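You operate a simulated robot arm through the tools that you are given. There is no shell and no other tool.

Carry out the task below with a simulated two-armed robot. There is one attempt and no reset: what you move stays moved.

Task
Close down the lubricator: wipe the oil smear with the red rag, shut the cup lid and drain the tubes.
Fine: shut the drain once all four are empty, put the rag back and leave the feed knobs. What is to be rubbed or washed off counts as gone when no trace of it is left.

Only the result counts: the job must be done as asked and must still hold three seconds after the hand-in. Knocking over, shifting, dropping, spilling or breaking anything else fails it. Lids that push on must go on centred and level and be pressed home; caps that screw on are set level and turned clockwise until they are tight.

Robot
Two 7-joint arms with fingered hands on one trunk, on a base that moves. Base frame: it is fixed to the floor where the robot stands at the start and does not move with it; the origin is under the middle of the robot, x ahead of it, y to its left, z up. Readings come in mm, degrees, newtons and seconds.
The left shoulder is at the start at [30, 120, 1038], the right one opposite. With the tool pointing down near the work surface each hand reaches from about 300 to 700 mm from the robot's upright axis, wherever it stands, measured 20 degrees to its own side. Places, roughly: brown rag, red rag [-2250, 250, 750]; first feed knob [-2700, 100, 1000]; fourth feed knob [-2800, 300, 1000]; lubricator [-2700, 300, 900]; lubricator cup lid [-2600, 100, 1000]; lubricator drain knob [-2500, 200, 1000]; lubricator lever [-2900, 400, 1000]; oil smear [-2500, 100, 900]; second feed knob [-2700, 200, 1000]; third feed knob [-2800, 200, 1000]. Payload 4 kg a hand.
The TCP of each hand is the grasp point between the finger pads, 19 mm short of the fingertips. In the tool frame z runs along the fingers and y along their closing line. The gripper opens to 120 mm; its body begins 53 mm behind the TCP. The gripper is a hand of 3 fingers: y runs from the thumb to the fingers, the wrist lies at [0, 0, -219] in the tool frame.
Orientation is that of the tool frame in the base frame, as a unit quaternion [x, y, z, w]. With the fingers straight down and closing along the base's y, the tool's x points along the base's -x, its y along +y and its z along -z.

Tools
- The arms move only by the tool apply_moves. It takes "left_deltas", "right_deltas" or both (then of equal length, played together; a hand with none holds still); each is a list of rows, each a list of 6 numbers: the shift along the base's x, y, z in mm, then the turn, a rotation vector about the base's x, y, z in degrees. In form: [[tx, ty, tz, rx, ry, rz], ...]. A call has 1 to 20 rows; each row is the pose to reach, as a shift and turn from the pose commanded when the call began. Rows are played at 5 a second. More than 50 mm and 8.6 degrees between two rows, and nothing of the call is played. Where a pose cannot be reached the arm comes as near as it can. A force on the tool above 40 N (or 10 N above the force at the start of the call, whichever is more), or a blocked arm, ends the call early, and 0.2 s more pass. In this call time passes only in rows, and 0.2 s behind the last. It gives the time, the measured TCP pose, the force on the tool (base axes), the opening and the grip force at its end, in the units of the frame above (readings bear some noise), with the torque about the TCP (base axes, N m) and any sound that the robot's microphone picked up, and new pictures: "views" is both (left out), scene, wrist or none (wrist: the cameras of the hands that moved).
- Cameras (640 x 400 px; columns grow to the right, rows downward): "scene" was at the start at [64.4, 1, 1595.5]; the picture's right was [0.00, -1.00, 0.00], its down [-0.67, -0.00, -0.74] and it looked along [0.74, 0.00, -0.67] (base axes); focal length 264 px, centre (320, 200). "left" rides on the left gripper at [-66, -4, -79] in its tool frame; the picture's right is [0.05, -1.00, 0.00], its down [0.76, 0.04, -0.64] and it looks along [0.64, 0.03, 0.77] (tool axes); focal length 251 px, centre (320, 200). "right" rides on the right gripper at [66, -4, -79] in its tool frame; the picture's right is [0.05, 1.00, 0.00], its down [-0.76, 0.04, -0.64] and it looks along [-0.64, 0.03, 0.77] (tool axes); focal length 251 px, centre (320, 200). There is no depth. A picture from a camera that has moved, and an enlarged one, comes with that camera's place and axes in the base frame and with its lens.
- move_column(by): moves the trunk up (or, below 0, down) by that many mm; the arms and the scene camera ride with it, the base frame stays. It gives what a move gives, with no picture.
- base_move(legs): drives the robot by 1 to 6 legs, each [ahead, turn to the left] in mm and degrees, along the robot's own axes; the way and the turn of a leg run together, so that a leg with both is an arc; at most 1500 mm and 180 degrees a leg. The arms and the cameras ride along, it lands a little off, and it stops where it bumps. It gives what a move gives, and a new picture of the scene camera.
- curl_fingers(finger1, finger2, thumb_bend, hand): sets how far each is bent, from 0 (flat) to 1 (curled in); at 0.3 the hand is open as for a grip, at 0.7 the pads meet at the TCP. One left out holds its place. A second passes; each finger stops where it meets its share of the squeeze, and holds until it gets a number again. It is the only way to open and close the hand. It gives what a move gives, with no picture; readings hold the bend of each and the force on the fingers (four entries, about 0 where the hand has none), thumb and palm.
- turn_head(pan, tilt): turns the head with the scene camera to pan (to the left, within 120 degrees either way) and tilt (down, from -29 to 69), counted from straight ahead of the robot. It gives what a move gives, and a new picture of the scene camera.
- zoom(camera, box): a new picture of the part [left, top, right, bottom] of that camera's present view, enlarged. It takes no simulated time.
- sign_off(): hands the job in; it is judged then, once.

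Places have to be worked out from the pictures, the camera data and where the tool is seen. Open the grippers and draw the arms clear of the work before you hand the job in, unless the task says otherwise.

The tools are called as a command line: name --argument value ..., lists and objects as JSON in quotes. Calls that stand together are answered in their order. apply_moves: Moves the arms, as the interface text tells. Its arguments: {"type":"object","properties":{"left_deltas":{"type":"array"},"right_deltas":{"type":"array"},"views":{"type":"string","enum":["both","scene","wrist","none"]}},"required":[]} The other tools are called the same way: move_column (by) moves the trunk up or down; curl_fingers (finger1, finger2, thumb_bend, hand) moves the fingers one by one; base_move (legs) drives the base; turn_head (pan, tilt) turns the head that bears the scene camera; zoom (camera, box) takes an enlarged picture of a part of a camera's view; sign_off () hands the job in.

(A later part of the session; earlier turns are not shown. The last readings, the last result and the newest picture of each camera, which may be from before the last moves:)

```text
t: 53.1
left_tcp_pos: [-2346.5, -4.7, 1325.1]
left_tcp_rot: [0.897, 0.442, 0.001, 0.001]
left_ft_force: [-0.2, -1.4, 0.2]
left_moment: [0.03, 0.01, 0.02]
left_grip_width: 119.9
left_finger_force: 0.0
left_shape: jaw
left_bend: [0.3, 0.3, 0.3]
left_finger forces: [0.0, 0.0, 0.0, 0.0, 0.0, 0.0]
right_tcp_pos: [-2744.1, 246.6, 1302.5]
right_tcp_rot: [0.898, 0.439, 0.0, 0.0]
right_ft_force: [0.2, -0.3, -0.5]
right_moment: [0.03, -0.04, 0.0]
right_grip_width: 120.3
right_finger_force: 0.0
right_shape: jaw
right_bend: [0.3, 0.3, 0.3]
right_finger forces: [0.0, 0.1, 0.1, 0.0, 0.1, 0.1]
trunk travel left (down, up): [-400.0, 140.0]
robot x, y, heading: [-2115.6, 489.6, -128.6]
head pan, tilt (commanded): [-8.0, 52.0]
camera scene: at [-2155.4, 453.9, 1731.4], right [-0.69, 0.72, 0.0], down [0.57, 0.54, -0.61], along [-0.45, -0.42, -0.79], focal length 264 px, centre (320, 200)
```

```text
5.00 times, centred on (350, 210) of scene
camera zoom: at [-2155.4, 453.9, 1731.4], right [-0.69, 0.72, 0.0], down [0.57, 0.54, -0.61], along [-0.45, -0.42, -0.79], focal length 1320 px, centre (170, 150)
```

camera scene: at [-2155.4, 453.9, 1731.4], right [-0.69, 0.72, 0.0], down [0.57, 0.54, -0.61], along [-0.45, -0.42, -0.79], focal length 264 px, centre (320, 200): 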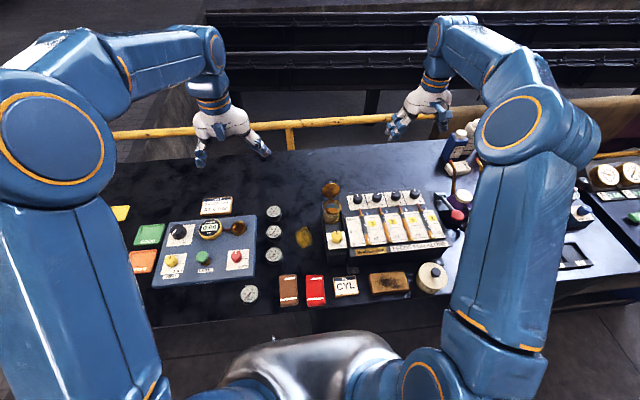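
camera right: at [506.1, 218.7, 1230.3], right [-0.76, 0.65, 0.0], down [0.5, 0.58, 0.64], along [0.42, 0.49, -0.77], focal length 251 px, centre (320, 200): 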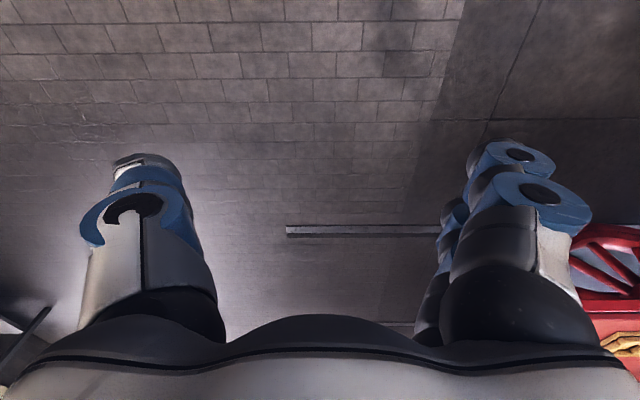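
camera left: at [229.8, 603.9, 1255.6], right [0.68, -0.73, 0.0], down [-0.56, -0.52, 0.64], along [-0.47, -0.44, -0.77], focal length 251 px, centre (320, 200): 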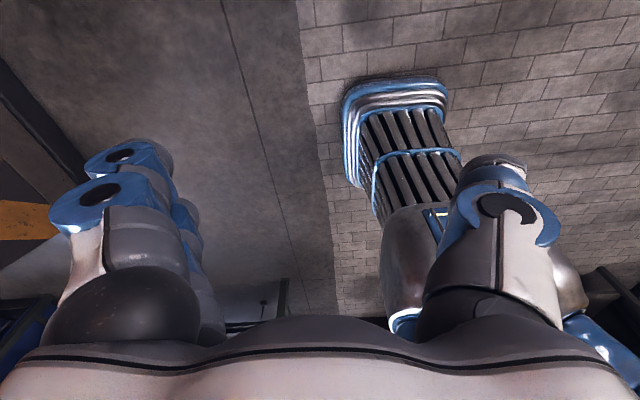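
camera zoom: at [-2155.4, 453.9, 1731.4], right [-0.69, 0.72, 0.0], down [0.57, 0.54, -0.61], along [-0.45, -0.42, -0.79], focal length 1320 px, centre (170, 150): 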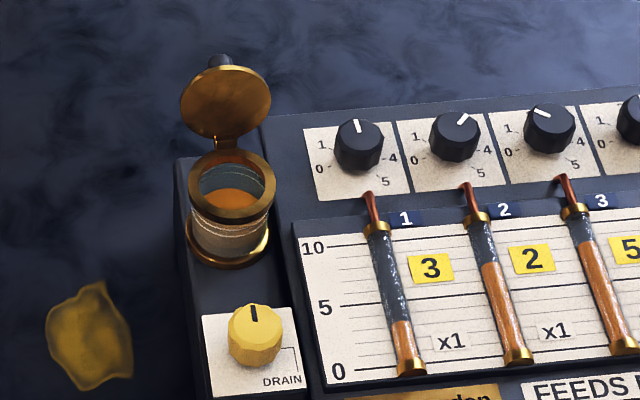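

The rag's top lies at about z = 870, centre near (-2365, 234), roughly 57 × 96 mm with its long axis towards the bench depth, and its neighbours are about 25 mm away on both sides. I'll grip it at its ends, so I bring the right hand above it turned by -95° and move the left hand aside.

apply_moves --right_deltas '[[29, -1, 0, 0, 0, -7.3], [58, -2, 0, 0, 0, -14.6], [87, -3, 0, 0, 0, -21.9], [116, -4, 0, 0, 0, -29.2], [146, -5, 0, 0, 0, -36.5], [175, -6, 0, 0, 0, -43.8], [204, -7, 0, 0, 0, -51.1], [233, -8, 0, 0, 0, -58.4], [262, -9, 0, 0, 0, -65.7], [291, -10, 0, 0, 0, -73], [320, -11, 0, 0, 0, -80.3], [350, -12, 0, 0, 0, -87.6], [379, -13, 0, 0, 0, -95]]' --left_deltas '[[10, -8, 4, 0, 0, 0], [20, -16, 8, 0, 0, 0], [30, -24, 12, 0, 0, 0], [40, -32, 16, 0, 0, 0], [50, -40, 20, 0, 0, 0], [60, -48, 24, 0, 0, 0], [70, -56, 28, 0, 0, 0], [80, -64, 32, 0, 0, 0], [90, -72, 36, 0, 0, 0], [100, -80, 40, 0, 0, 0], [110, -88, 44, 0, 0, 0], [116, -92, 48, 0, 0, 0], [116, -95, 50, 0, 0, 0]]'

```text
t: 55.9
left_tcp_pos: [-2229.7, -98.1, 1375.8]
left_tcp_rot: [0.897, 0.441, 0.0, -0.001]
left_ft_force: [-0.7, -0.6, -0.4]
left_moment: [-0.01, 0.0, 0.0]
left_grip_width: 120.1
left_finger_force: 0.1
left_shape: jaw
left_bend: [0.3, 0.3, 0.3]
left_finger forces: [0.1, 0.0, 0.0, 0.1, 0.1, 0.0]
right_tcp_pos: [-2362.5, 234.3, 1304.8]
right_tcp_rot: [0.93, -0.367, 0.0, -0.001]
right_ft_force: [-0.3, 0.1, -0.1]
right_moment: [-0.03, 0.03, -0.01]
right_grip_width: 120.2
right_finger_force: 0.0
right_shape: jaw
right_bend: [0.3, 0.3, 0.3]
right_finger forces: [0.1, 0.0, 0.1, 0.0, 0.0, 0.0]
trunk travel left (down, up): [-400.0, 140.0]
robot x, y, heading: [-2111.7, 487.9, -128.6]
head pan, tilt (commanded): [-8.0, 52.0]
camera scene: at [-2153.3, 455.0, 1731.5], right [-0.69, 0.73, 0.0], down [0.57, 0.54, -0.62], along [-0.45, -0.42, -0.79], focal length 264 px, centre (320, 200)
camera right: at [-2312.5, 191.3, 1382.7], right [-0.64, -0.77, 0.0], down [-0.59, 0.49, 0.64], along [-0.49, 0.41, -0.76], focal length 251 px, centre (320, 200)
camera left: at [-2271.8, -147.3, 1454.7], right [-0.76, 0.65, 0.0], down [0.5, 0.58, 0.64], along [0.42, 0.49, -0.77], focal length 251 px, centre (320, 200)
```

scene: 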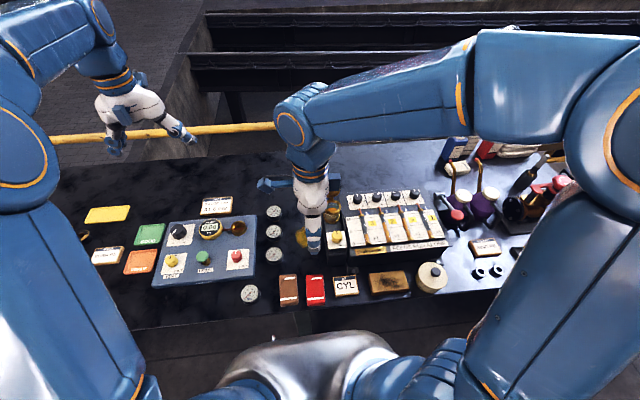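
right: 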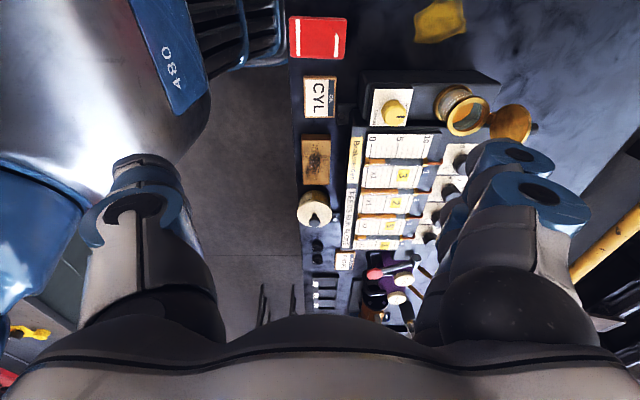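
left: 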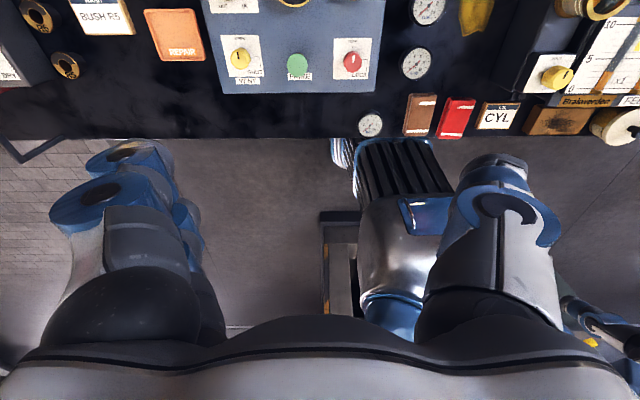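

The hand is above the rag in the right orientation. I lower it to about z = 1010 and look again.

apply_moves --right_deltas '[[0, 0, -42, 0, 0, 0], [0, 0, -84, 0, 0, 0], [0, 0, -126, 0, 0, 0], [0, 0, -168, 0, 0, 0], [0, 0, -210, 0, 0, 0], [0, 0, -252, 0, 0, 0], [0, 0, -294, 0, 0, 0]]'

```text
t: 57.5
left_tcp_pos: [-2229.6, -98.1, 1376.7]
left_tcp_rot: [0.898, 0.44, -0.001, 0.0]
left_ft_force: [0.3, -0.4, 0.0]
left_moment: [0.05, 0.0, 0.0]
left_grip_width: 119.7
left_finger_force: 0.1
left_shape: jaw
left_bend: [0.3, 0.3, 0.3]
left_finger forces: [0.1, 0.0, 0.0, 0.0, 0.0, 0.0]
right_tcp_pos: [-2365.1, 234.4, 1009.3]
right_tcp_rot: [0.931, -0.366, 0.001, 0.0]
right_ft_force: [-0.9, 1.2, 0.2]
right_moment: [0.0, 0.02, 0.0]
right_grip_width: 120.0
right_finger_force: 0.0
right_shape: jaw
right_bend: [0.3, 0.3, 0.3]
right_finger forces: [0.0, 0.0, 0.0, 0.0, 0.0, 0.0]
trunk travel left (down, up): [-400.0, 140.0]
robot x, y, heading: [-2110.7, 495.5, -128.3]
head pan, tilt (commanded): [-8.0, 52.0]
camera scene: at [-2154.3, 454.0, 1731.4], right [-0.69, 0.73, 0.0], down [0.57, 0.54, -0.61], along [-0.45, -0.42, -0.79], focal length 264 px, centre (320, 200)
camera right: at [-2315.2, 191.0, 1086.9], right [-0.64, -0.77, 0.0], down [-0.59, 0.49, 0.64], along [-0.49, 0.41, -0.77], focal length 251 px, centre (320, 200)
```

scene: 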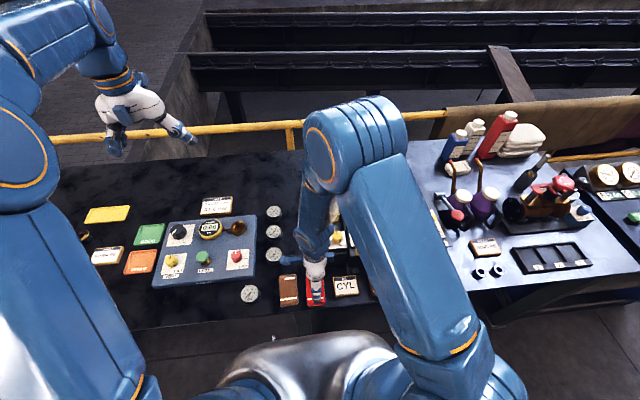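
right: 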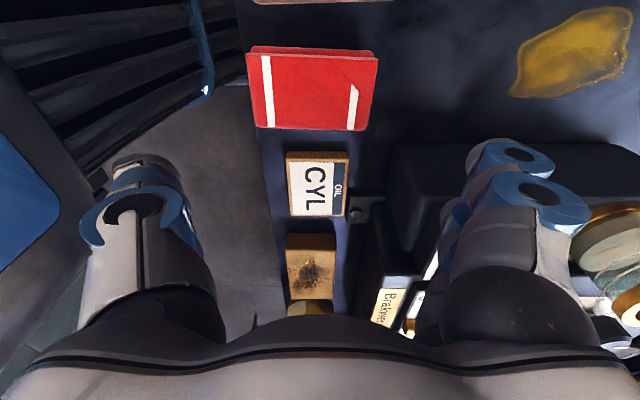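

From the wrist view the rag centre is about 9 mm nearer to the robot than the grasp axis; angle fits. I correct that and go down to z = 890.

apply_moves --right_deltas '[[5.5, 6.6, -30, 0, 0, 0], [5.5, 6.6, -60, 0, 0, 0], [5.5, 6.6, -90, 0, 0, 0], [5.5, 6.6, -118, 0, 0, 0]]'

```text
t: 58.5
left_tcp_pos: [-2229.3, -98.0, 1374.8]
left_tcp_rot: [0.897, 0.442, 0.0, 0.001]
left_ft_force: [-0.9, 0.4, 0.3]
left_moment: [0.02, 0.0, -0.01]
left_grip_width: 119.7
left_finger_force: 0.1
left_shape: jaw
left_bend: [0.3, 0.3, 0.3]
left_finger forces: [0.0, 0.0, 0.0, 0.0, 0.0, 0.0]
right_tcp_pos: [-2358.6, 240.9, 892.3]
right_tcp_rot: [0.931, -0.366, 0.0, 0.0]
right_ft_force: [0.4, -0.7, -0.1]
right_moment: [0.01, 0.01, 0.0]
right_grip_width: 120.0
right_finger_force: 0.1
right_shape: jaw
right_bend: [0.3, 0.3, 0.3]
right_finger forces: [0.0, 0.0, 0.0, 0.0, 0.0, 0.0]
trunk travel left (down, up): [-400.0, 140.0]
robot x, y, heading: [-2108.4, 489.1, -128.4]
head pan, tilt (commanded): [-8.0, 52.0]
camera scene: at [-2154.6, 454.3, 1731.4], right [-0.69, 0.73, 0.0], down [0.57, 0.54, -0.61], along [-0.45, -0.42, -0.79], focal length 264 px, centre (320, 200)
camera right: at [-2309.6, 197.3, 969.9], right [-0.64, -0.77, 0.0], down [-0.59, 0.49, 0.64], along [-0.49, 0.41, -0.76], focal length 251 px, centre (320, 200)
```

scene: 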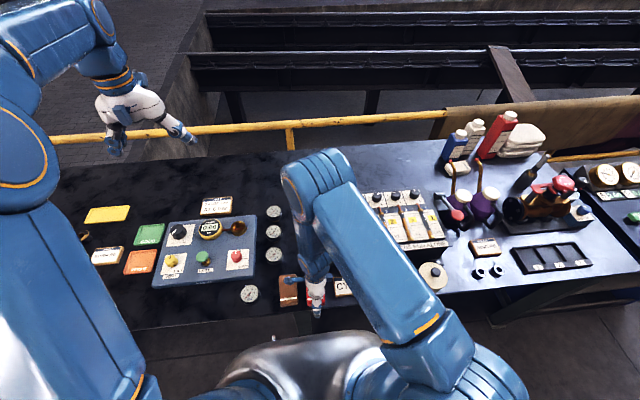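
right: 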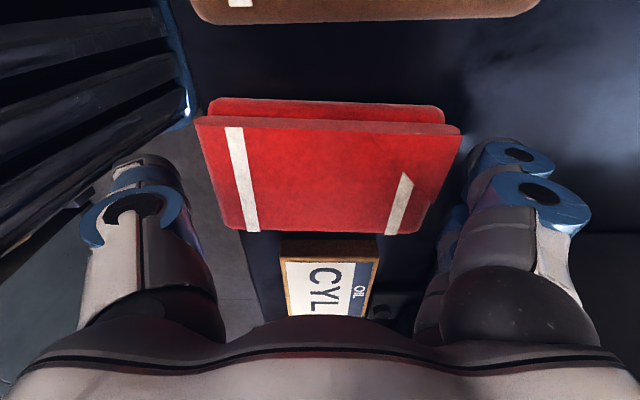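

The rag sits centred between thumb and fingers, and from the edges I judge its top at about z = 886 and the bench at about 860. I go down in small steps and watch the force.

apply_moves --right_deltas '[[0, 0, -2, 0, 0, 0], [0, 0, -4, 0, 0, 0], [0, 0, -6, 0, 0, 0], [0, 0, -7, 0, 0, 0]]' --views "wrist"

```text
t: 59.5
left_tcp_pos: [-2229.0, -97.4, 1375.8]
left_tcp_rot: [0.897, 0.442, 0.001, 0.002]
left_ft_force: [-0.1, -0.1, -0.3]
left_moment: [0.02, -0.01, -0.01]
left_grip_width: 120.0
left_finger_force: 0.1
left_shape: jaw
left_bend: [0.3, 0.3, 0.3]
left_finger forces: [0.1, 0.0, 0.0, 0.0, 0.0, 0.0]
right_tcp_pos: [-2359.2, 240.7, 885.5]
right_tcp_rot: [0.931, -0.366, 0.0, 0.0]
right_ft_force: [-0.2, 0.0, 0.0]
right_moment: [-0.04, 0.0, 0.03]
right_grip_width: 119.8
right_finger_force: 0.1
right_shape: jaw
right_bend: [0.3, 0.3, 0.3]
right_finger forces: [0.1, 0.0, 0.1, 0.0, 0.1, 0.1]
trunk travel left (down, up): [-400.0, 140.0]
robot x, y, heading: [-2109.2, 494.2, -128.4]
head pan, tilt (commanded): [-8.0, 52.0]
camera right: at [-2308.6, 197.0, 962.7], right [-0.64, -0.77, 0.0], down [-0.59, 0.49, 0.64], along [-0.49, 0.41, -0.77], focal length 251 px, centre (320, 200)
```

right: 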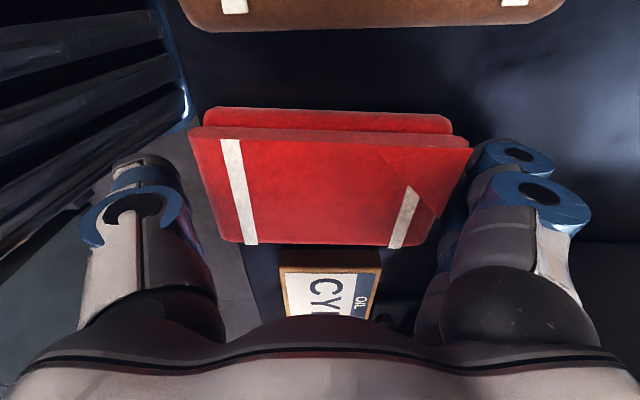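

No contact yet, and the rag is centred to within 3 mm. I shift 3 mm to the far side and go down further in small steps.

apply_moves --right_deltas '[[-1, -1.2, -1, 0, 0, 0], [-2, -2.3, -2.5, 0, 0, 0], [-2, -2.3, -4, 0, 0, 0], [-2, -2.3, -5.5, 0, 0, 0]]' --views "wrist"

```text
t: 60.5
left_tcp_pos: [-2229.9, -97.2, 1375.3]
left_tcp_rot: [0.897, 0.442, 0.001, 0.0]
left_ft_force: [-0.7, 0.4, -0.4]
left_moment: [0.04, 0.03, -0.02]
left_grip_width: 120.1
left_finger_force: 0.2
left_shape: jaw
left_bend: [0.3, 0.3, 0.3]
left_finger forces: [0.1, 0.0, 0.0, 0.0, 0.0, 0.0]
right_tcp_pos: [-2361.2, 238.8, 878.7]
right_tcp_rot: [0.931, -0.366, 0.0, 0.0]
right_ft_force: [0.0, 1.0, 0.7]
right_moment: [-0.03, 0.03, -0.01]
right_grip_width: 120.3
right_finger_force: 0.1
right_shape: jaw
right_bend: [0.3, 0.3, 0.3]
right_finger forces: [0.2, 0.2, 0.0, 0.0, 0.1, 0.0]
trunk travel left (down, up): [-400.0, 140.0]
robot x, y, heading: [-2109.0, 495.8, -128.5]
head pan, tilt (commanded): [-8.0, 52.0]
camera right: at [-2310.8, 195.9, 956.7], right [-0.64, -0.77, 0.0], down [-0.59, 0.49, 0.64], along [-0.49, 0.41, -0.77], focal length 251 px, centre (320, 200)
```

right: 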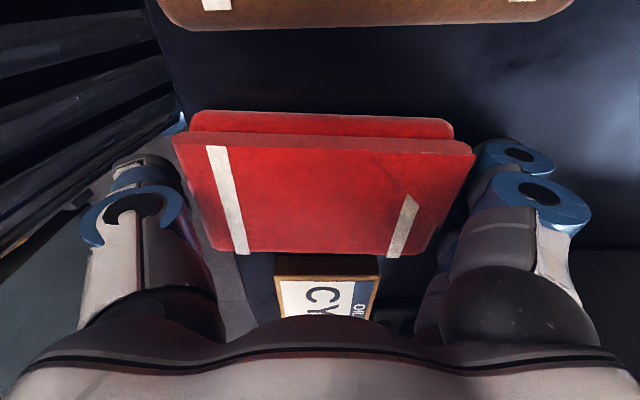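

Still no contact with the tips at about 860. I continue down a few more millimetres.

apply_moves --right_deltas '[[0, 0, -1, 0, 0, 0], [0, 0, -2, 0, 0, 0], [0, 0, -3, 0, 0, 0], [0, 0, -4, 0, 0, 0], [0, 0, -5, 0, 0, 0]]' --views "wrist"

```text
t: 61.7
left_tcp_pos: [-2228.7, -96.2, 1376.9]
left_tcp_rot: [0.897, 0.442, 0.0, 0.002]
left_ft_force: [-0.1, -0.3, 0.7]
left_moment: [0.0, -0.01, 0.02]
left_grip_width: 119.9
left_finger_force: 0.1
left_shape: jaw
left_bend: [0.3, 0.3, 0.3]
left_finger forces: [0.1, 0.0, 0.1, 0.1, 0.1, 0.0]
right_tcp_pos: [-2359.8, 240.2, 875.8]
right_tcp_rot: [0.931, -0.366, 0.0, 0.0]
right_ft_force: [4.0, 4.9, 23.5]
right_moment: [-1.06, 1.04, -0.04]
right_grip_width: 119.9
right_finger_force: 0.0
right_shape: jaw
right_bend: [0.28, 0.28, 0.3]
right_finger forces: [11.2, 11.3, 0.1, 0.0, 1.1, 0.0]
trunk travel left (down, up): [-400.0, 140.0]
robot x, y, heading: [-2108.5, 489.1, -128.5]
head pan, tilt (commanded): [-8.0, 52.0]
camera right: at [-2308.9, 196.8, 952.8], right [-0.64, -0.77, 0.0], down [-0.59, 0.49, 0.64], along [-0.5, 0.41, -0.77], focal length 251 px, centre (320, 200)
```

right: 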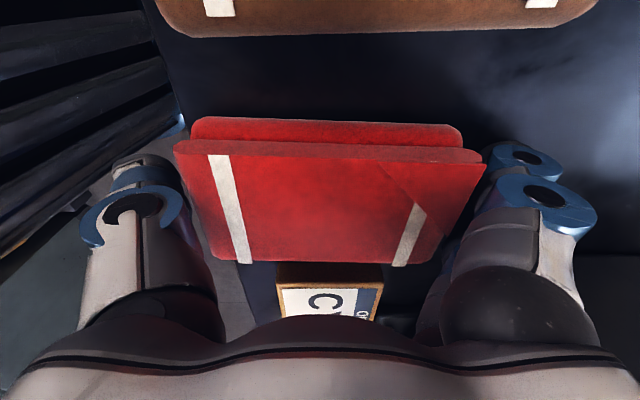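

The fingertips touched the bench at about TCP z = 877, so the bench is at about 858. I lift 4 mm and close the fingers gently on the rag's ends.

apply_moves --right_deltas '[[0, 0, 2, 0, 0, 0], [0, 0, 4.5, 0, 0, 0]]' --views "none"

curl_fingers --hand "right" --finger1 0.37 --finger2 0.37 --thumb_bend 0.37

zoom --camera "right" --box '[0, 0, 640, 400]'

```text
t: 62.3
left_tcp_pos: [-2229.8, -97.5, 1375.6]
left_tcp_rot: [0.897, 0.442, 0.001, 0.002]
left_ft_force: [0.2, -0.4, 0.1]
left_moment: [0.0, -0.02, -0.02]
left_grip_width: 120.2
left_finger_force: 0.1
left_shape: jaw
left_bend: [0.3, 0.3, 0.3]
left_finger forces: [0.0, 0.0, 0.1, 0.0, 0.0, 0.1]
right_tcp_pos: [-2361.3, 239.2, 878.1]
right_tcp_rot: [0.931, -0.366, -0.001, 0.0]
right_ft_force: [-0.3, 0.3, 1.4]
right_moment: [-0.12, 0.11, 0.01]
right_grip_width: 120.1
right_finger_force: 0.0
right_shape: jaw
right_bend: [0.29, 0.29, 0.3]
right_finger forces: [0.9, 0.9, 0.0, 0.0, 0.0, 0.0]
trunk travel left (down, up): [-400.0, 140.0]
robot x, y, heading: [-2110.3, 493.9, -128.4]
head pan, tilt (commanded): [-8.0, 52.0]
```

```text
t: 63.3
left_tcp_pos: [-2229.6, -98.5, 1374.7]
left_tcp_rot: [0.897, 0.441, 0.0, 0.0]
left_ft_force: [-0.5, 0.0, 0.0]
left_moment: [-0.01, 0.03, -0.02]
left_grip_width: 120.0
left_finger_force: 0.1
left_shape: jaw
left_bend: [0.3, 0.3, 0.3]
left_finger forces: [0.1, 0.0, 0.0, 0.0, 0.1, 0.1]
right_tcp_pos: [-2361.5, 238.8, 878.7]
right_tcp_rot: [0.931, -0.366, 0.0, 0.001]
right_ft_force: [-4.0, -3.8, 9.3]
right_moment: [-0.5, 0.48, -0.02]
right_grip_width: 119.4
right_finger_force: 8.3
right_shape: fingers
right_bend: [0.33, 0.33, 0.35]
right_finger forces: [6.1, 6.9, 0.1, 0.1, 4.3, 0.0]
trunk travel left (down, up): [-400.0, 140.0]
robot x, y, heading: [-2113.3, 496.1, -128.4]
head pan, tilt (commanded): [-8.0, 52.0]
```

```text
1.00 times, centred on (320, 200) of right (not enlarged: the box is as wide or as high as the picture)
camera zoom: at [-2310.6, 195.6, 956.3], right [-0.64, -0.77, 0.0], down [-0.59, 0.49, 0.64], along [-0.5, 0.41, -0.77], focal length 251 px, centre (320, 200)
```

zoom: 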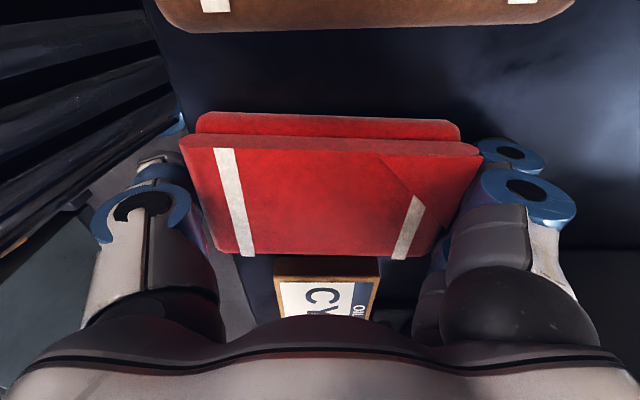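

Closing swings the fingertips slightly lower, so they press the bench with about 9 N. I lift another 3 mm and close further.

apply_moves --right_deltas '[[0, 0, 1.5, 0, 0, 0], [0, 0, 3, 0, 0, 0]]' --views "none"

curl_fingers --hand "right" --finger1 0.42 --finger2 0.42 --thumb_bend 0.42

zoom --camera "right" --box '[0, 0, 640, 400]'

```text
t: 63.9
left_tcp_pos: [-2229.8, -97.2, 1375.0]
left_tcp_rot: [0.897, 0.441, 0.0, 0.001]
left_ft_force: [0.3, 0.9, -0.4]
left_moment: [-0.01, 0.03, 0.02]
left_grip_width: 120.2
left_finger_force: 0.1
left_shape: jaw
left_bend: [0.3, 0.3, 0.3]
left_finger forces: [0.0, 0.0, 0.0, 0.0, 0.1, 0.1]
right_tcp_pos: [-2359.3, 239.3, 880.9]
right_tcp_rot: [0.931, -0.366, 0.0, -0.002]
right_ft_force: [-1.2, -0.3, 1.2]
right_moment: [-0.11, 0.07, 0.0]
right_grip_width: 118.0
right_finger_force: 8.3
right_shape: fingers
right_bend: [0.34, 0.34, 0.35]
right_finger forces: [4.1, 4.8, 0.0, 0.0, 7.6, 0.0]
trunk travel left (down, up): [-400.0, 140.0]
robot x, y, heading: [-2114.0, 491.5, -128.6]
head pan, tilt (commanded): [-8.0, 52.0]
```

```text
t: 64.9
left_tcp_pos: [-2230.4, -97.9, 1375.7]
left_tcp_rot: [0.897, 0.442, 0.0, 0.001]
left_ft_force: [-0.6, -0.3, 0.9]
left_moment: [0.02, -0.02, -0.01]
left_grip_width: 120.0
left_finger_force: 0.0
left_shape: jaw
left_bend: [0.3, 0.3, 0.3]
left_finger forces: [0.1, 0.0, 0.1, 0.0, 0.0, 0.1]
right_tcp_pos: [-2360.4, 239.5, 882.1]
right_tcp_rot: [0.931, -0.365, 0.0, 0.001]
right_ft_force: [-0.1, 0.2, 2.1]
right_moment: [-0.12, 0.12, -0.04]
right_grip_width: 116.0
right_finger_force: 20.3
right_shape: fingers
right_bend: [0.36, 0.36, 0.37]
right_finger forces: [10.2, 10.9, 0.1, 0.1, 19.3, 0.0]
trunk travel left (down, up): [-400.0, 140.0]
robot x, y, heading: [-2114.1, 490.4, -128.4]
head pan, tilt (commanded): [-8.0, 52.0]
```

```text
1.00 times, centred on (320, 200) of right (not enlarged: the box is as wide or as high as the picture)
camera zoom: at [-2309.9, 196.0, 958.7], right [-0.64, -0.77, 0.0], down [-0.59, 0.49, 0.64], along [-0.49, 0.41, -0.76], focal length 251 px, centre (320, 200)
```

zoom: 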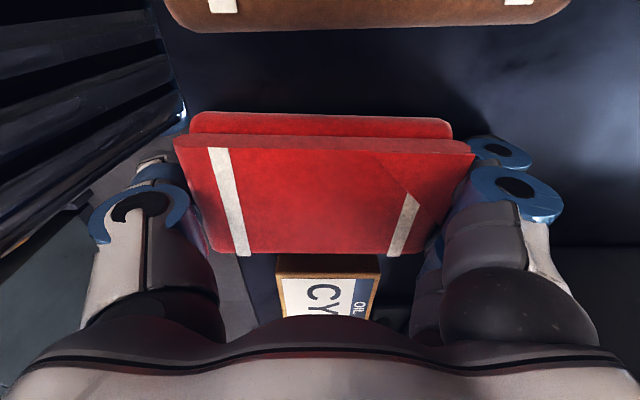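

The rag is gripped with about 20 N from both ends. I lift it 40 mm to check that it comes along.

apply_moves --right_deltas '[[0, 0, 5, 0, 0, 0], [0, 0, 12, 0, 0, 0], [0, 0, 26, 0, 0, 0], [0, 0, 40, 0, 0, 0]]'

```text
t: 65.9
left_tcp_pos: [-2230.1, -97.2, 1374.5]
left_tcp_rot: [0.897, 0.442, 0.0, 0.001]
left_ft_force: [0.3, 0.4, -0.4]
left_moment: [0.02, -0.04, -0.01]
left_grip_width: 119.9
left_finger_force: 0.1
left_shape: jaw
left_bend: [0.3, 0.3, 0.3]
left_finger forces: [0.0, 0.2, 0.0, 0.0, 0.2, 0.0]
right_tcp_pos: [-2360.0, 240.2, 922.3]
right_tcp_rot: [0.931, -0.366, -0.001, -0.001]
right_ft_force: [0.2, 0.3, -0.7]
right_moment: [0.02, 0.0, -0.02]
right_grip_width: 115.5
right_finger_force: 20.4
right_shape: fingers
right_bend: [0.37, 0.36, 0.37]
right_finger forces: [9.6, 10.2, 0.0, 0.0, 20.6, 0.0]
trunk travel left (down, up): [-400.0, 140.0]
robot x, y, heading: [-2110.8, 492.5, -128.7]
head pan, tilt (commanded): [-8.0, 52.0]
camera scene: at [-2154.0, 455.5, 1731.5], right [-0.69, 0.73, 0.0], down [0.57, 0.54, -0.62], along [-0.45, -0.42, -0.79], focal length 264 px, centre (320, 200)
camera right: at [-2310.5, 196.7, 999.2], right [-0.64, -0.77, 0.0], down [-0.59, 0.49, 0.64], along [-0.49, 0.41, -0.76], focal length 251 px, centre (320, 200)
```

scene: 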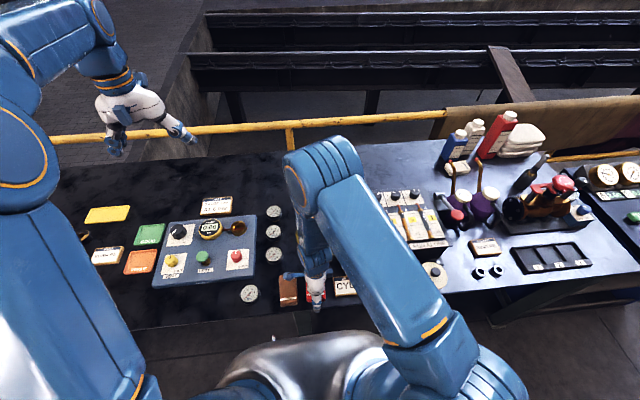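
right: 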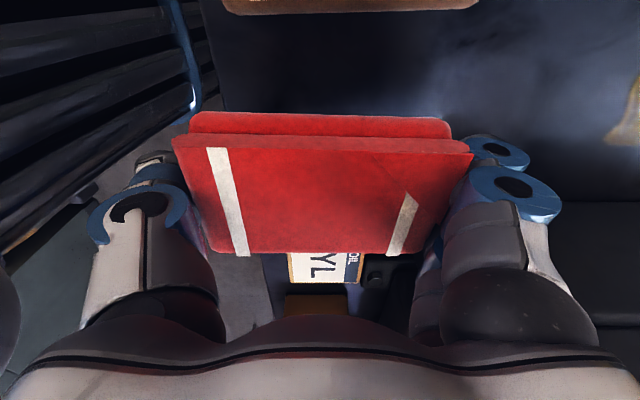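

The rag hangs well in the hand; its home is TCP (-2360, 239, 882) in this same orientation. The smear is centred near (-2477, 63), about 57 × 85 mm. I carry the rag over it, first a bit left, then back.

apply_moves --right_deltas '[[15.5, -12.6, 8, 0, 0, 0], [-11, -45.2, 8, 0, 0, 0], [-37.5, -77.8, 8, 0, 0, 0], [-64, -110.4, 8, 0, 0, 0], [-90.5, -143, 8, 0, 0, 0], [-117, -175.6, 8, 0, 0, 0]]'

```text
t: 67.3
left_tcp_pos: [-2230.0, -97.1, 1374.6]
left_tcp_rot: [0.897, 0.442, 0.0, 0.0]
left_ft_force: [0.2, 0.2, 0.6]
left_moment: [0.02, -0.02, 0.05]
left_grip_width: 120.1
left_finger_force: 0.1
left_shape: jaw
left_bend: [0.3, 0.3, 0.3]
left_finger forces: [0.0, 0.1, 0.1, 0.1, 0.0, 0.0]
right_tcp_pos: [-2479.7, 61.9, 927.8]
right_tcp_rot: [0.931, -0.365, -0.001, -0.001]
right_ft_force: [-0.2, -0.5, -0.2]
right_moment: [0.04, -0.05, -0.01]
right_grip_width: 115.4
right_finger_force: 19.2
right_shape: fingers
right_bend: [0.37, 0.37, 0.37]
right_finger forces: [9.2, 9.8, 0.0, 0.0, 19.6, 0.0]
trunk travel left (down, up): [-400.0, 140.0]
robot x, y, heading: [-2110.3, 490.8, -128.5]
head pan, tilt (commanded): [-8.0, 52.0]
camera scene: at [-2154.9, 454.3, 1731.4], right [-0.69, 0.73, 0.0], down [0.57, 0.54, -0.61], along [-0.45, -0.42, -0.79], focal length 264 px, centre (320, 200)
camera right: at [-2428.9, 18.7, 1005.3], right [-0.64, -0.77, 0.0], down [-0.59, 0.49, 0.64], along [-0.49, 0.41, -0.76], focal length 251 px, centre (320, 200)
```

scene: 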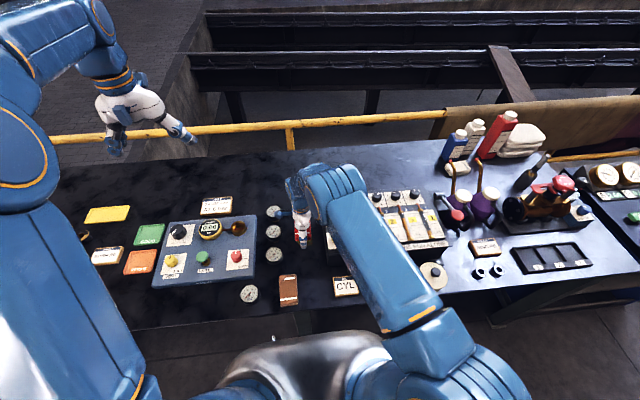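
right: 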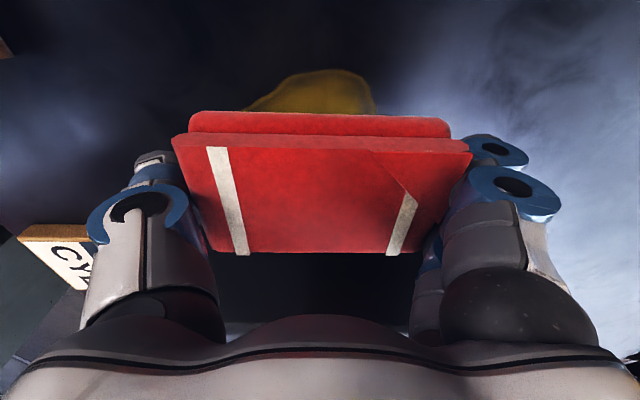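

The smear shows beyond the rag's left edge, its centre about 6 mm left and 5 mm nearer than the hand. I shift and lower the rag until it touches.

apply_moves --right_deltas '[[7.8, -0.5, -15, 0, 0, 0], [7.8, -0.5, -30, 0, 0, 0], [7.8, -0.5, -42, 0, 0, 0], [7.8, -0.5, -45, 0, 0, 0], [7.8, -0.5, -47, 0, 0, 0]]' --views "wrist"

```text
t: 68.5
left_tcp_pos: [-2230.6, -98.5, 1373.5]
left_tcp_rot: [0.898, 0.441, 0.0, 0.002]
left_ft_force: [0.0, -0.3, 0.0]
left_moment: [0.02, 0.03, 0.0]
left_grip_width: 120.1
left_finger_force: 0.1
left_shape: jaw
left_bend: [0.3, 0.3, 0.3]
left_finger forces: [0.0, 0.0, 0.1, 0.0, 0.0, 0.0]
right_tcp_pos: [-2469.8, 63.2, 880.8]
right_tcp_rot: [0.931, -0.366, 0.0, 0.001]
right_ft_force: [-0.8, -1.1, 1.0]
right_moment: [-0.06, 0.06, 0.02]
right_grip_width: 115.4
right_finger_force: 19.5
right_shape: fingers
right_bend: [0.37, 0.37, 0.37]
right_finger forces: [9.8, 10.1, 0.1, 0.0, 19.5, 0.1]
trunk travel left (down, up): [-400.0, 140.0]
robot x, y, heading: [-2111.7, 488.6, -128.5]
head pan, tilt (commanded): [-8.0, 52.0]
camera right: at [-2419.3, 19.4, 959.5], right [-0.64, -0.77, 0.0], down [-0.59, 0.49, 0.64], along [-0.5, 0.41, -0.76], focal length 251 px, centre (320, 200)
```

right: 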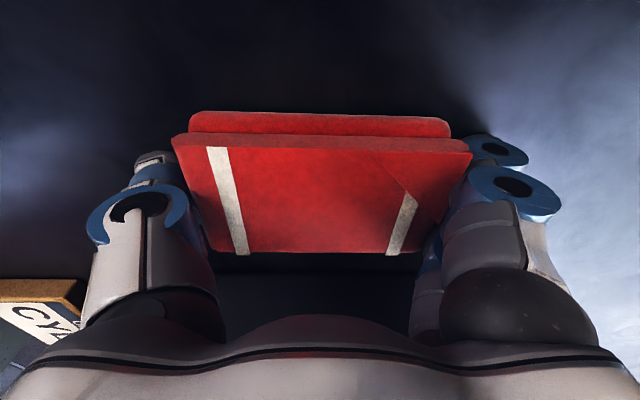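

Just touching, about 1 N. I press 1.5–2 mm and start rubbing with short strokes along the depth, then side offsets.

apply_moves --right_deltas '[[0, 0, -1.5, 0, 0, 0], [-7, -7.3, -2, 0, 0, 0], [-14, -14.6, -2, 0, 0, 0], [-7, -7.3, -2, 0, 0, 0], [0, 0, -2, 0, 0, 0], [7, 7.3, -2, 0, 0, 0], [14, 14.6, -2, 0, 0, 0], [7, 7.3, -2, 0, 0, 0], [0, 0, -2, 0, 0, 0]]' --views "wrist"

```text
t: 70.5
left_tcp_pos: [-2230.0, -96.2, 1375.2]
left_tcp_rot: [0.897, 0.441, 0.0, 0.001]
left_ft_force: [0.0, -0.1, 0.1]
left_moment: [0.0, 0.03, -0.02]
left_grip_width: 119.9
left_finger_force: 0.0
left_shape: jaw
left_bend: [0.3, 0.3, 0.3]
left_finger forces: [0.1, 0.1, 0.0, 0.0, 0.0, 0.1]
right_tcp_pos: [-2467.8, 63.8, 881.2]
right_tcp_rot: [0.931, -0.366, 0.001, 0.0]
right_ft_force: [5.8, 6.5, 12.3]
right_moment: [-0.49, 0.38, 0.03]
right_grip_width: 113.8
right_finger_force: 29.9
right_shape: fingers
right_bend: [0.38, 0.37, 0.37]
right_finger forces: [20.5, 15.4, 0.1, 0.0, 23.8, 0.0]
trunk travel left (down, up): [-400.0, 140.0]
robot x, y, heading: [-2113.9, 489.7, -128.4]
head pan, tilt (commanded): [-8.0, 52.0]
camera right: at [-2417.7, 20.9, 959.1], right [-0.64, -0.77, 0.0], down [-0.59, 0.49, 0.64], along [-0.49, 0.41, -0.77], focal length 251 px, centre (320, 200)
```

right: 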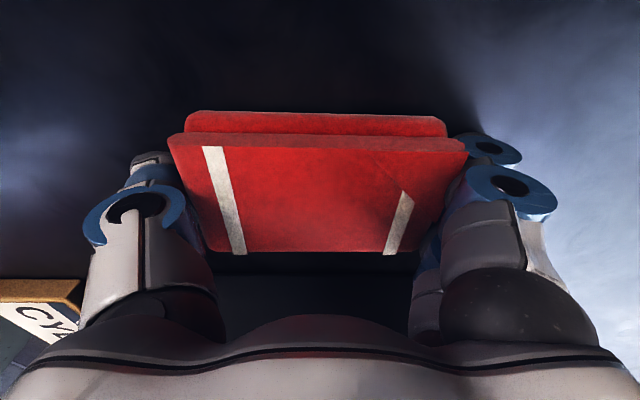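

About 12 N of pressure, grip firm. I continue with longer strokes offset 10 mm left and 8 mm right.

apply_moves --right_deltas '[[7.3, -6.9, 0, 0, 0, 0], [-3, -17.8, 0, 0, 0, 0], [-13.3, -28.7, 0, 0, 0, 0], [-3, -17.8, 0, 0, 0, 0], [7.3, -6.9, 0, 0, 0, 0], [17.6, 4, 0, 0, 0, 0], [27.9, 14.9, 0, 0, 0, 0], [17.6, 4, 0, 0, 0, 0], [7.3, -6.9, 0, 0, 0, 0], [0, 0, 0, 0, 0, 0], [-5.8, 5.5, 0, 0, 0, 0], [-16.1, -5.4, 0, 0, 0, 0], [-26.4, -16.3, 0, 0, 0, 0], [-16.1, -5.4, 0, 0, 0, 0], [-5.8, 5.5, 0, 0, 0, 0], [4.5, 16.4, 0, 0, 0, 0], [14.8, 27.3, 0, 0, 0, 0], [4.5, 16.4, 0, 0, 0, 0], [-5.8, 5.5, 0, 0, 0, 0], [0, 0, 0, 0, 0, 0]]' --views "wrist"

```text
t: 74.7
left_tcp_pos: [-2228.4, -93.8, 1377.5]
left_tcp_rot: [0.897, 0.442, -0.001, 0.002]
left_ft_force: [0.2, 0.5, 0.1]
left_moment: [0.04, 0.02, -0.02]
left_grip_width: 120.3
left_finger_force: 0.0
left_shape: jaw
left_bend: [0.3, 0.3, 0.3]
left_finger forces: [0.1, 0.0, 0.0, 0.1, 0.0, 0.0]
right_tcp_pos: [-2470.6, 65.4, 881.3]
right_tcp_rot: [0.931, -0.366, -0.001, 0.001]
right_ft_force: [1.1, 11.6, 20.2]
right_moment: [-0.62, 0.77, -0.42]
right_grip_width: 113.4
right_finger_force: 30.3
right_shape: fingers
right_bend: [0.38, 0.38, 0.37]
right_finger forces: [19.3, 18.6, 0.0, 0.0, 22.3, 0.1]
trunk travel left (down, up): [-400.0, 140.0]
robot x, y, heading: [-2112.2, 489.2, -128.2]
head pan, tilt (commanded): [-8.0, 52.0]
camera right: at [-2419.7, 23.0, 958.9], right [-0.64, -0.77, 0.0], down [-0.59, 0.49, 0.65], along [-0.5, 0.41, -0.76], focal length 251 px, centre (320, 200)
```

right: 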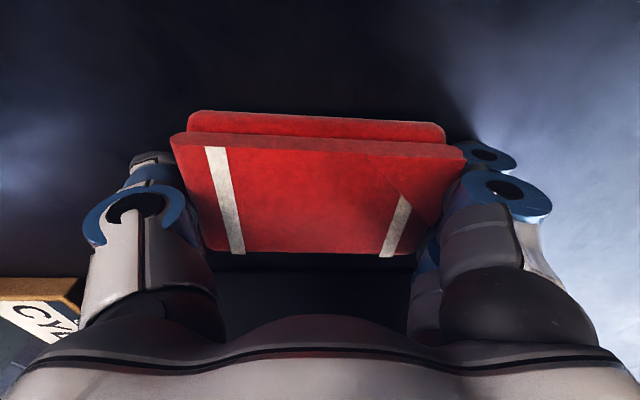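

Force is 20 N with friction, the rag still sits right. I lift it and shift towards home to look at the smear area.

apply_moves --right_deltas '[[0, 0, 15, 0, 0, 0], [0, 0, 50, 0, 0, 0], [26, 31, 50, 0, 0, 0], [52, 62, 50, 0, 0, 0], [78, 93, 50, 0, 0, 0]]'

zoom --camera "scene" --box '[250, 190, 370, 300]'

```text
t: 75.9
left_tcp_pos: [-2229.4, -97.4, 1376.8]
left_tcp_rot: [0.898, 0.441, -0.001, 0.001]
left_ft_force: [0.1, -0.6, -0.4]
left_moment: [0.0, 0.01, 0.01]
left_grip_width: 120.0
left_finger_force: 0.1
left_shape: jaw
left_bend: [0.3, 0.3, 0.3]
left_finger forces: [0.0, 0.0, 0.0, 0.0, 0.1, 0.1]
right_tcp_pos: [-2390.8, 157.0, 931.4]
right_tcp_rot: [0.931, -0.366, -0.001, 0.0]
right_ft_force: [0.5, -0.1, -1.2]
right_moment: [-0.04, 0.0, -0.03]
right_grip_width: 114.4
right_finger_force: 17.8
right_shape: fingers
right_bend: [0.38, 0.38, 0.37]
right_finger forces: [8.6, 9.3, 0.0, 0.0, 18.2, 0.1]
trunk travel left (down, up): [-400.0, 140.0]
robot x, y, heading: [-2111.0, 490.9, -128.6]
head pan, tilt (commanded): [-8.0, 52.0]
camera scene: at [-2153.0, 455.8, 1731.5], right [-0.69, 0.73, 0.0], down [0.57, 0.54, -0.62], along [-0.45, -0.42, -0.79], focal length 264 px, centre (320, 200)
camera right: at [-2339.7, 112.7, 1008.8], right [-0.64, -0.77, 0.0], down [-0.59, 0.49, 0.64], along [-0.5, 0.41, -0.77], focal length 251 px, centre (320, 200)
```

scene: 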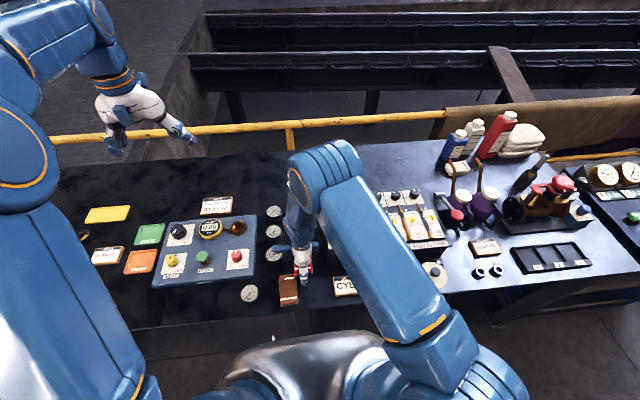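
right: 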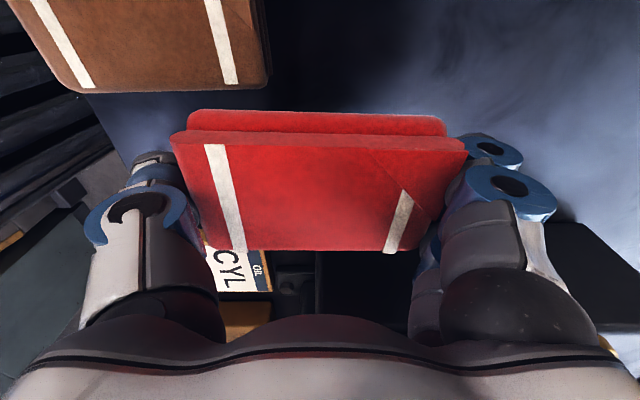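

```text
3.64 times, centred on (310, 245) of scene
camera zoom: at [-2153.0, 455.8, 1731.5], right [-0.69, 0.73, 0.0], down [0.57, 0.54, -0.62], along [-0.45, -0.42, -0.79], focal length 960 px, centre (356, 36)
```

zoom: 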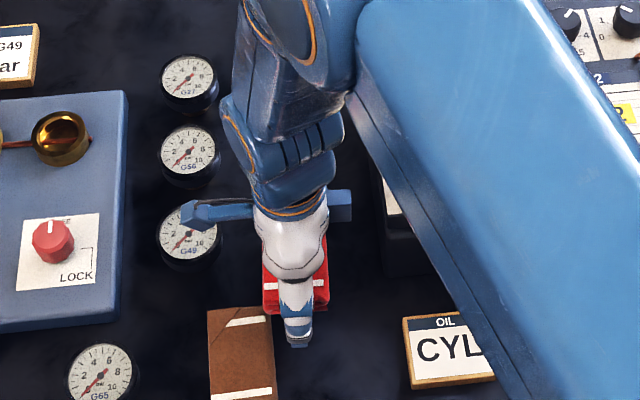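

The arm hides the smear from the head camera. I look with the left wrist camera, which had the smear at the top of its view.

zoom --camera "left" --box '[360, 0, 640, 140]'

```text
2.29 times, centred on (500, 70) of left
camera zoom: at [-2271.8, -146.5, 1455.1], right [-0.76, 0.65, 0.0], down [0.5, 0.58, 0.64], along [0.42, 0.49, -0.77], focal length 575 px, centre (-91, 497)
```

zoom: 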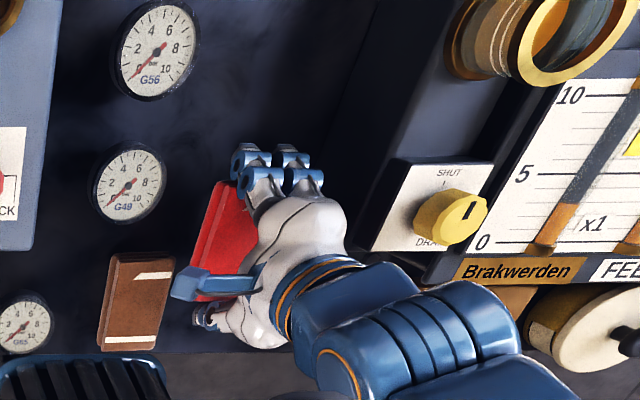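

In the left camera the smear region looks clean. I zoom closer to be sure no trace is left before putting the rag back.

zoom --camera "left" --box '[420, 0, 540, 75]'

apply_moves --left_deltas '[[-10, 8, 0, 0, 0, 0], [-30, 24, 0, 0, 0, 0], [-30, 24, 0, 0, 0, 0]]' --views "wrist"

```text
5.33 times, centred on (480, 38) of left
camera zoom: at [-2271.8, -146.5, 1455.1], right [-0.76, 0.65, 0.0], down [0.5, 0.58, 0.64], along [0.42, 0.49, -0.77], focal length 1341 px, centre (-533, 1067)
```

zoom: 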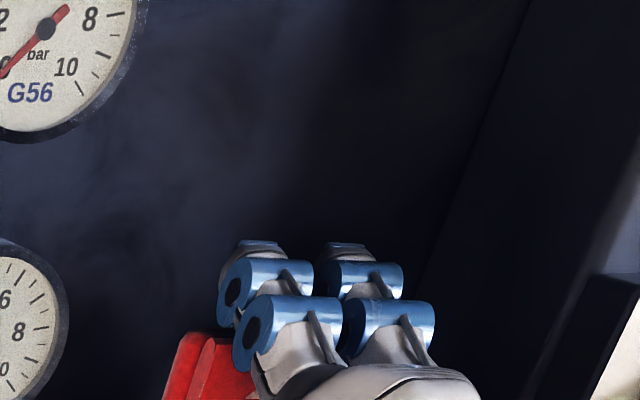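

```text
t: 76.7
left_tcp_pos: [-2259.7, -74.6, 1374.7]
left_tcp_rot: [0.897, 0.442, 0.0, 0.0]
left_ft_force: [0.7, -0.4, -0.3]
left_moment: [0.0, 0.01, 0.01]
left_grip_width: 120.2
left_finger_force: 0.0
left_shape: jaw
left_bend: [0.3, 0.3, 0.3]
left_finger forces: [0.0, 0.0, 0.0, 0.1, 0.0, 0.0]
right_tcp_pos: [-2390.8, 154.7, 930.8]
right_tcp_rot: [0.931, -0.366, -0.001, 0.0]
right_ft_force: [0.7, -0.1, -0.4]
right_moment: [0.02, 0.02, 0.01]
right_grip_width: 114.3
right_finger_force: 18.5
right_shape: fingers
right_bend: [0.38, 0.38, 0.37]
right_finger forces: [8.5, 9.4, 0.0, 0.0, 18.3, 0.0]
trunk travel left (down, up): [-400.0, 140.0]
robot x, y, heading: [-2108.6, 490.1, -128.5]
head pan, tilt (commanded): [-8.0, 52.0]
camera left: at [-2302.7, -124.3, 1453.9], right [-0.76, 0.65, 0.0], down [0.5, 0.58, 0.64], along [0.42, 0.49, -0.77], focal length 251 px, centre (320, 200)
```

left: 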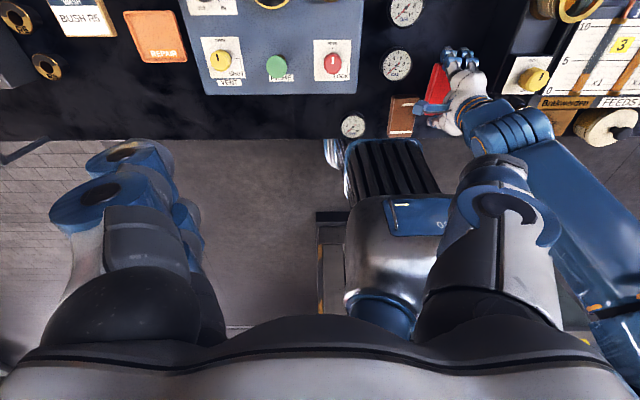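

No trace is visible, but the far part of the area is outside the view. I go to the rag's home at z ≈ 1010, from where the right wrist camera saw the whole smear before.

apply_moves --right_deltas '[[9, 27, 27, 0, 0, 0], [18, 54, 54, 0, 0, 0], [27, 80, 80, 0, 0, 0]]' --views "wrist"

zoom --camera "right" --box '[440, 0, 640, 125]'

```text
t: 77.5
left_tcp_pos: [-2258.9, -73.0, 1375.1]
left_tcp_rot: [0.897, 0.441, 0.0, 0.001]
left_ft_force: [-0.2, -0.2, -0.3]
left_moment: [0.01, 0.01, -0.02]
left_grip_width: 120.0
left_finger_force: 0.1
left_shape: jaw
left_bend: [0.3, 0.3, 0.3]
left_finger forces: [0.0, 0.0, 0.1, 0.0, 0.0, 0.0]
right_tcp_pos: [-2364.0, 237.6, 1011.8]
right_tcp_rot: [0.931, -0.365, 0.0, 0.0]
right_ft_force: [-0.6, 0.2, -0.9]
right_moment: [0.0, -0.02, 0.03]
right_grip_width: 114.0
right_finger_force: 17.2
right_shape: fingers
right_bend: [0.38, 0.38, 0.37]
right_finger forces: [8.5, 9.2, 0.0, 0.0, 18.0, 0.0]
trunk travel left (down, up): [-400.0, 140.0]
robot x, y, heading: [-2109.5, 491.5, -128.6]
head pan, tilt (commanded): [-8.0, 52.0]
camera right: at [-2313.4, 193.8, 1088.4], right [-0.64, -0.77, 0.0], down [-0.59, 0.49, 0.64], along [-0.49, 0.41, -0.77], focal length 251 px, centre (320, 200)
```

right: 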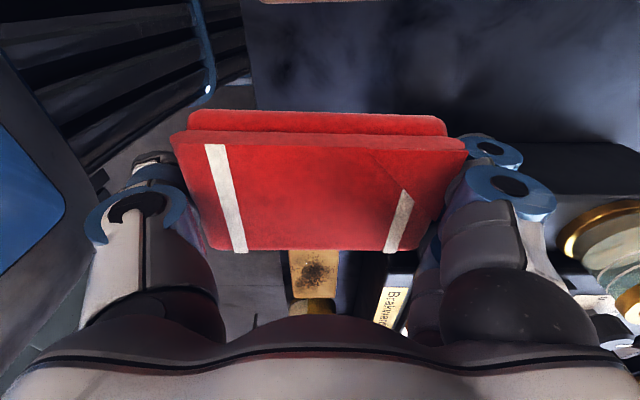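

```text
3.20 times, centred on (540, 62) of right
camera zoom: at [-2313.4, 193.8, 1088.4], right [-0.64, -0.77, 0.0], down [-0.59, 0.49, 0.64], along [-0.49, 0.41, -0.77], focal length 805 px, centre (-384, 640)
```

zoom: 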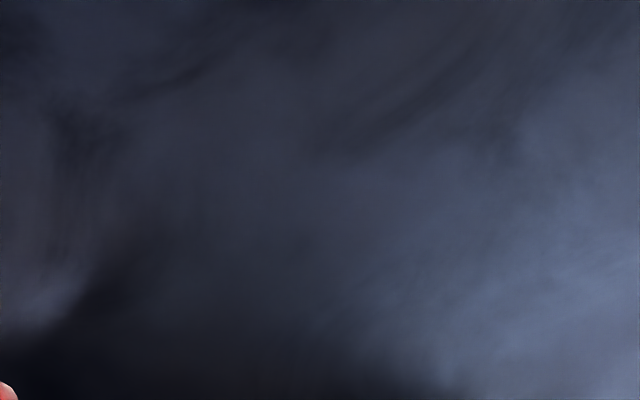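

The area where the smear was is clean. I lower the rag back onto its original place.

apply_moves --right_deltas '[[1.5, 0, -35, 0, 0, 0], [1.5, 0, -70, 0, 0, 0], [1.5, 0, -105, 0, 0, 0], [1.5, 0, -122, 0, 0, 0], [1.5, 0, -127, 0, 0, 0], [1.5, 0, -129, 0, 0, 0]]' --views "wrist"

```text
t: 78.9
left_tcp_pos: [-2259.0, -71.6, 1375.8]
left_tcp_rot: [0.897, 0.441, 0.0, 0.002]
left_ft_force: [0.4, 0.0, -0.5]
left_moment: [0.01, 0.0, -0.01]
left_grip_width: 120.0
left_finger_force: 0.0
left_shape: jaw
left_bend: [0.3, 0.3, 0.3]
left_finger forces: [0.0, 0.0, 0.1, 0.1, 0.0, 0.0]
right_tcp_pos: [-2363.4, 236.3, 881.2]
right_tcp_rot: [0.931, -0.366, -0.001, 0.002]
right_ft_force: [1.2, 0.7, 9.6]
right_moment: [-0.38, 0.35, 0.02]
right_grip_width: 114.3
right_finger_force: 20.5
right_shape: fingers
right_bend: [0.38, 0.38, 0.37]
right_finger forces: [11.7, 12.0, 0.0, 0.0, 17.7, 0.0]
trunk travel left (down, up): [-400.0, 140.0]
robot x, y, heading: [-2110.3, 491.3, -128.4]
head pan, tilt (commanded): [-8.0, 52.0]
camera right: at [-2313.1, 193.2, 959.3], right [-0.64, -0.77, 0.0], down [-0.59, 0.49, 0.64], along [-0.5, 0.41, -0.77], focal length 251 px, centre (320, 200)
```

right: 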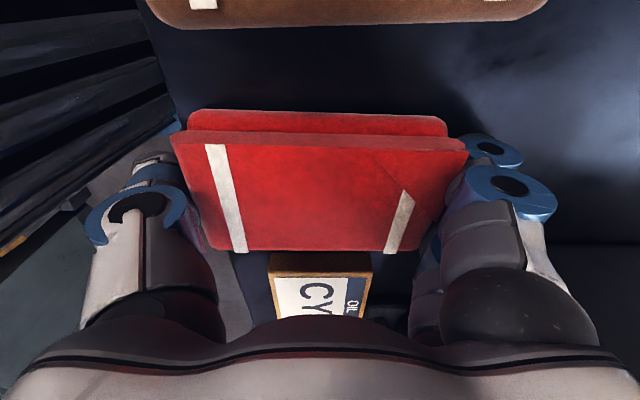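

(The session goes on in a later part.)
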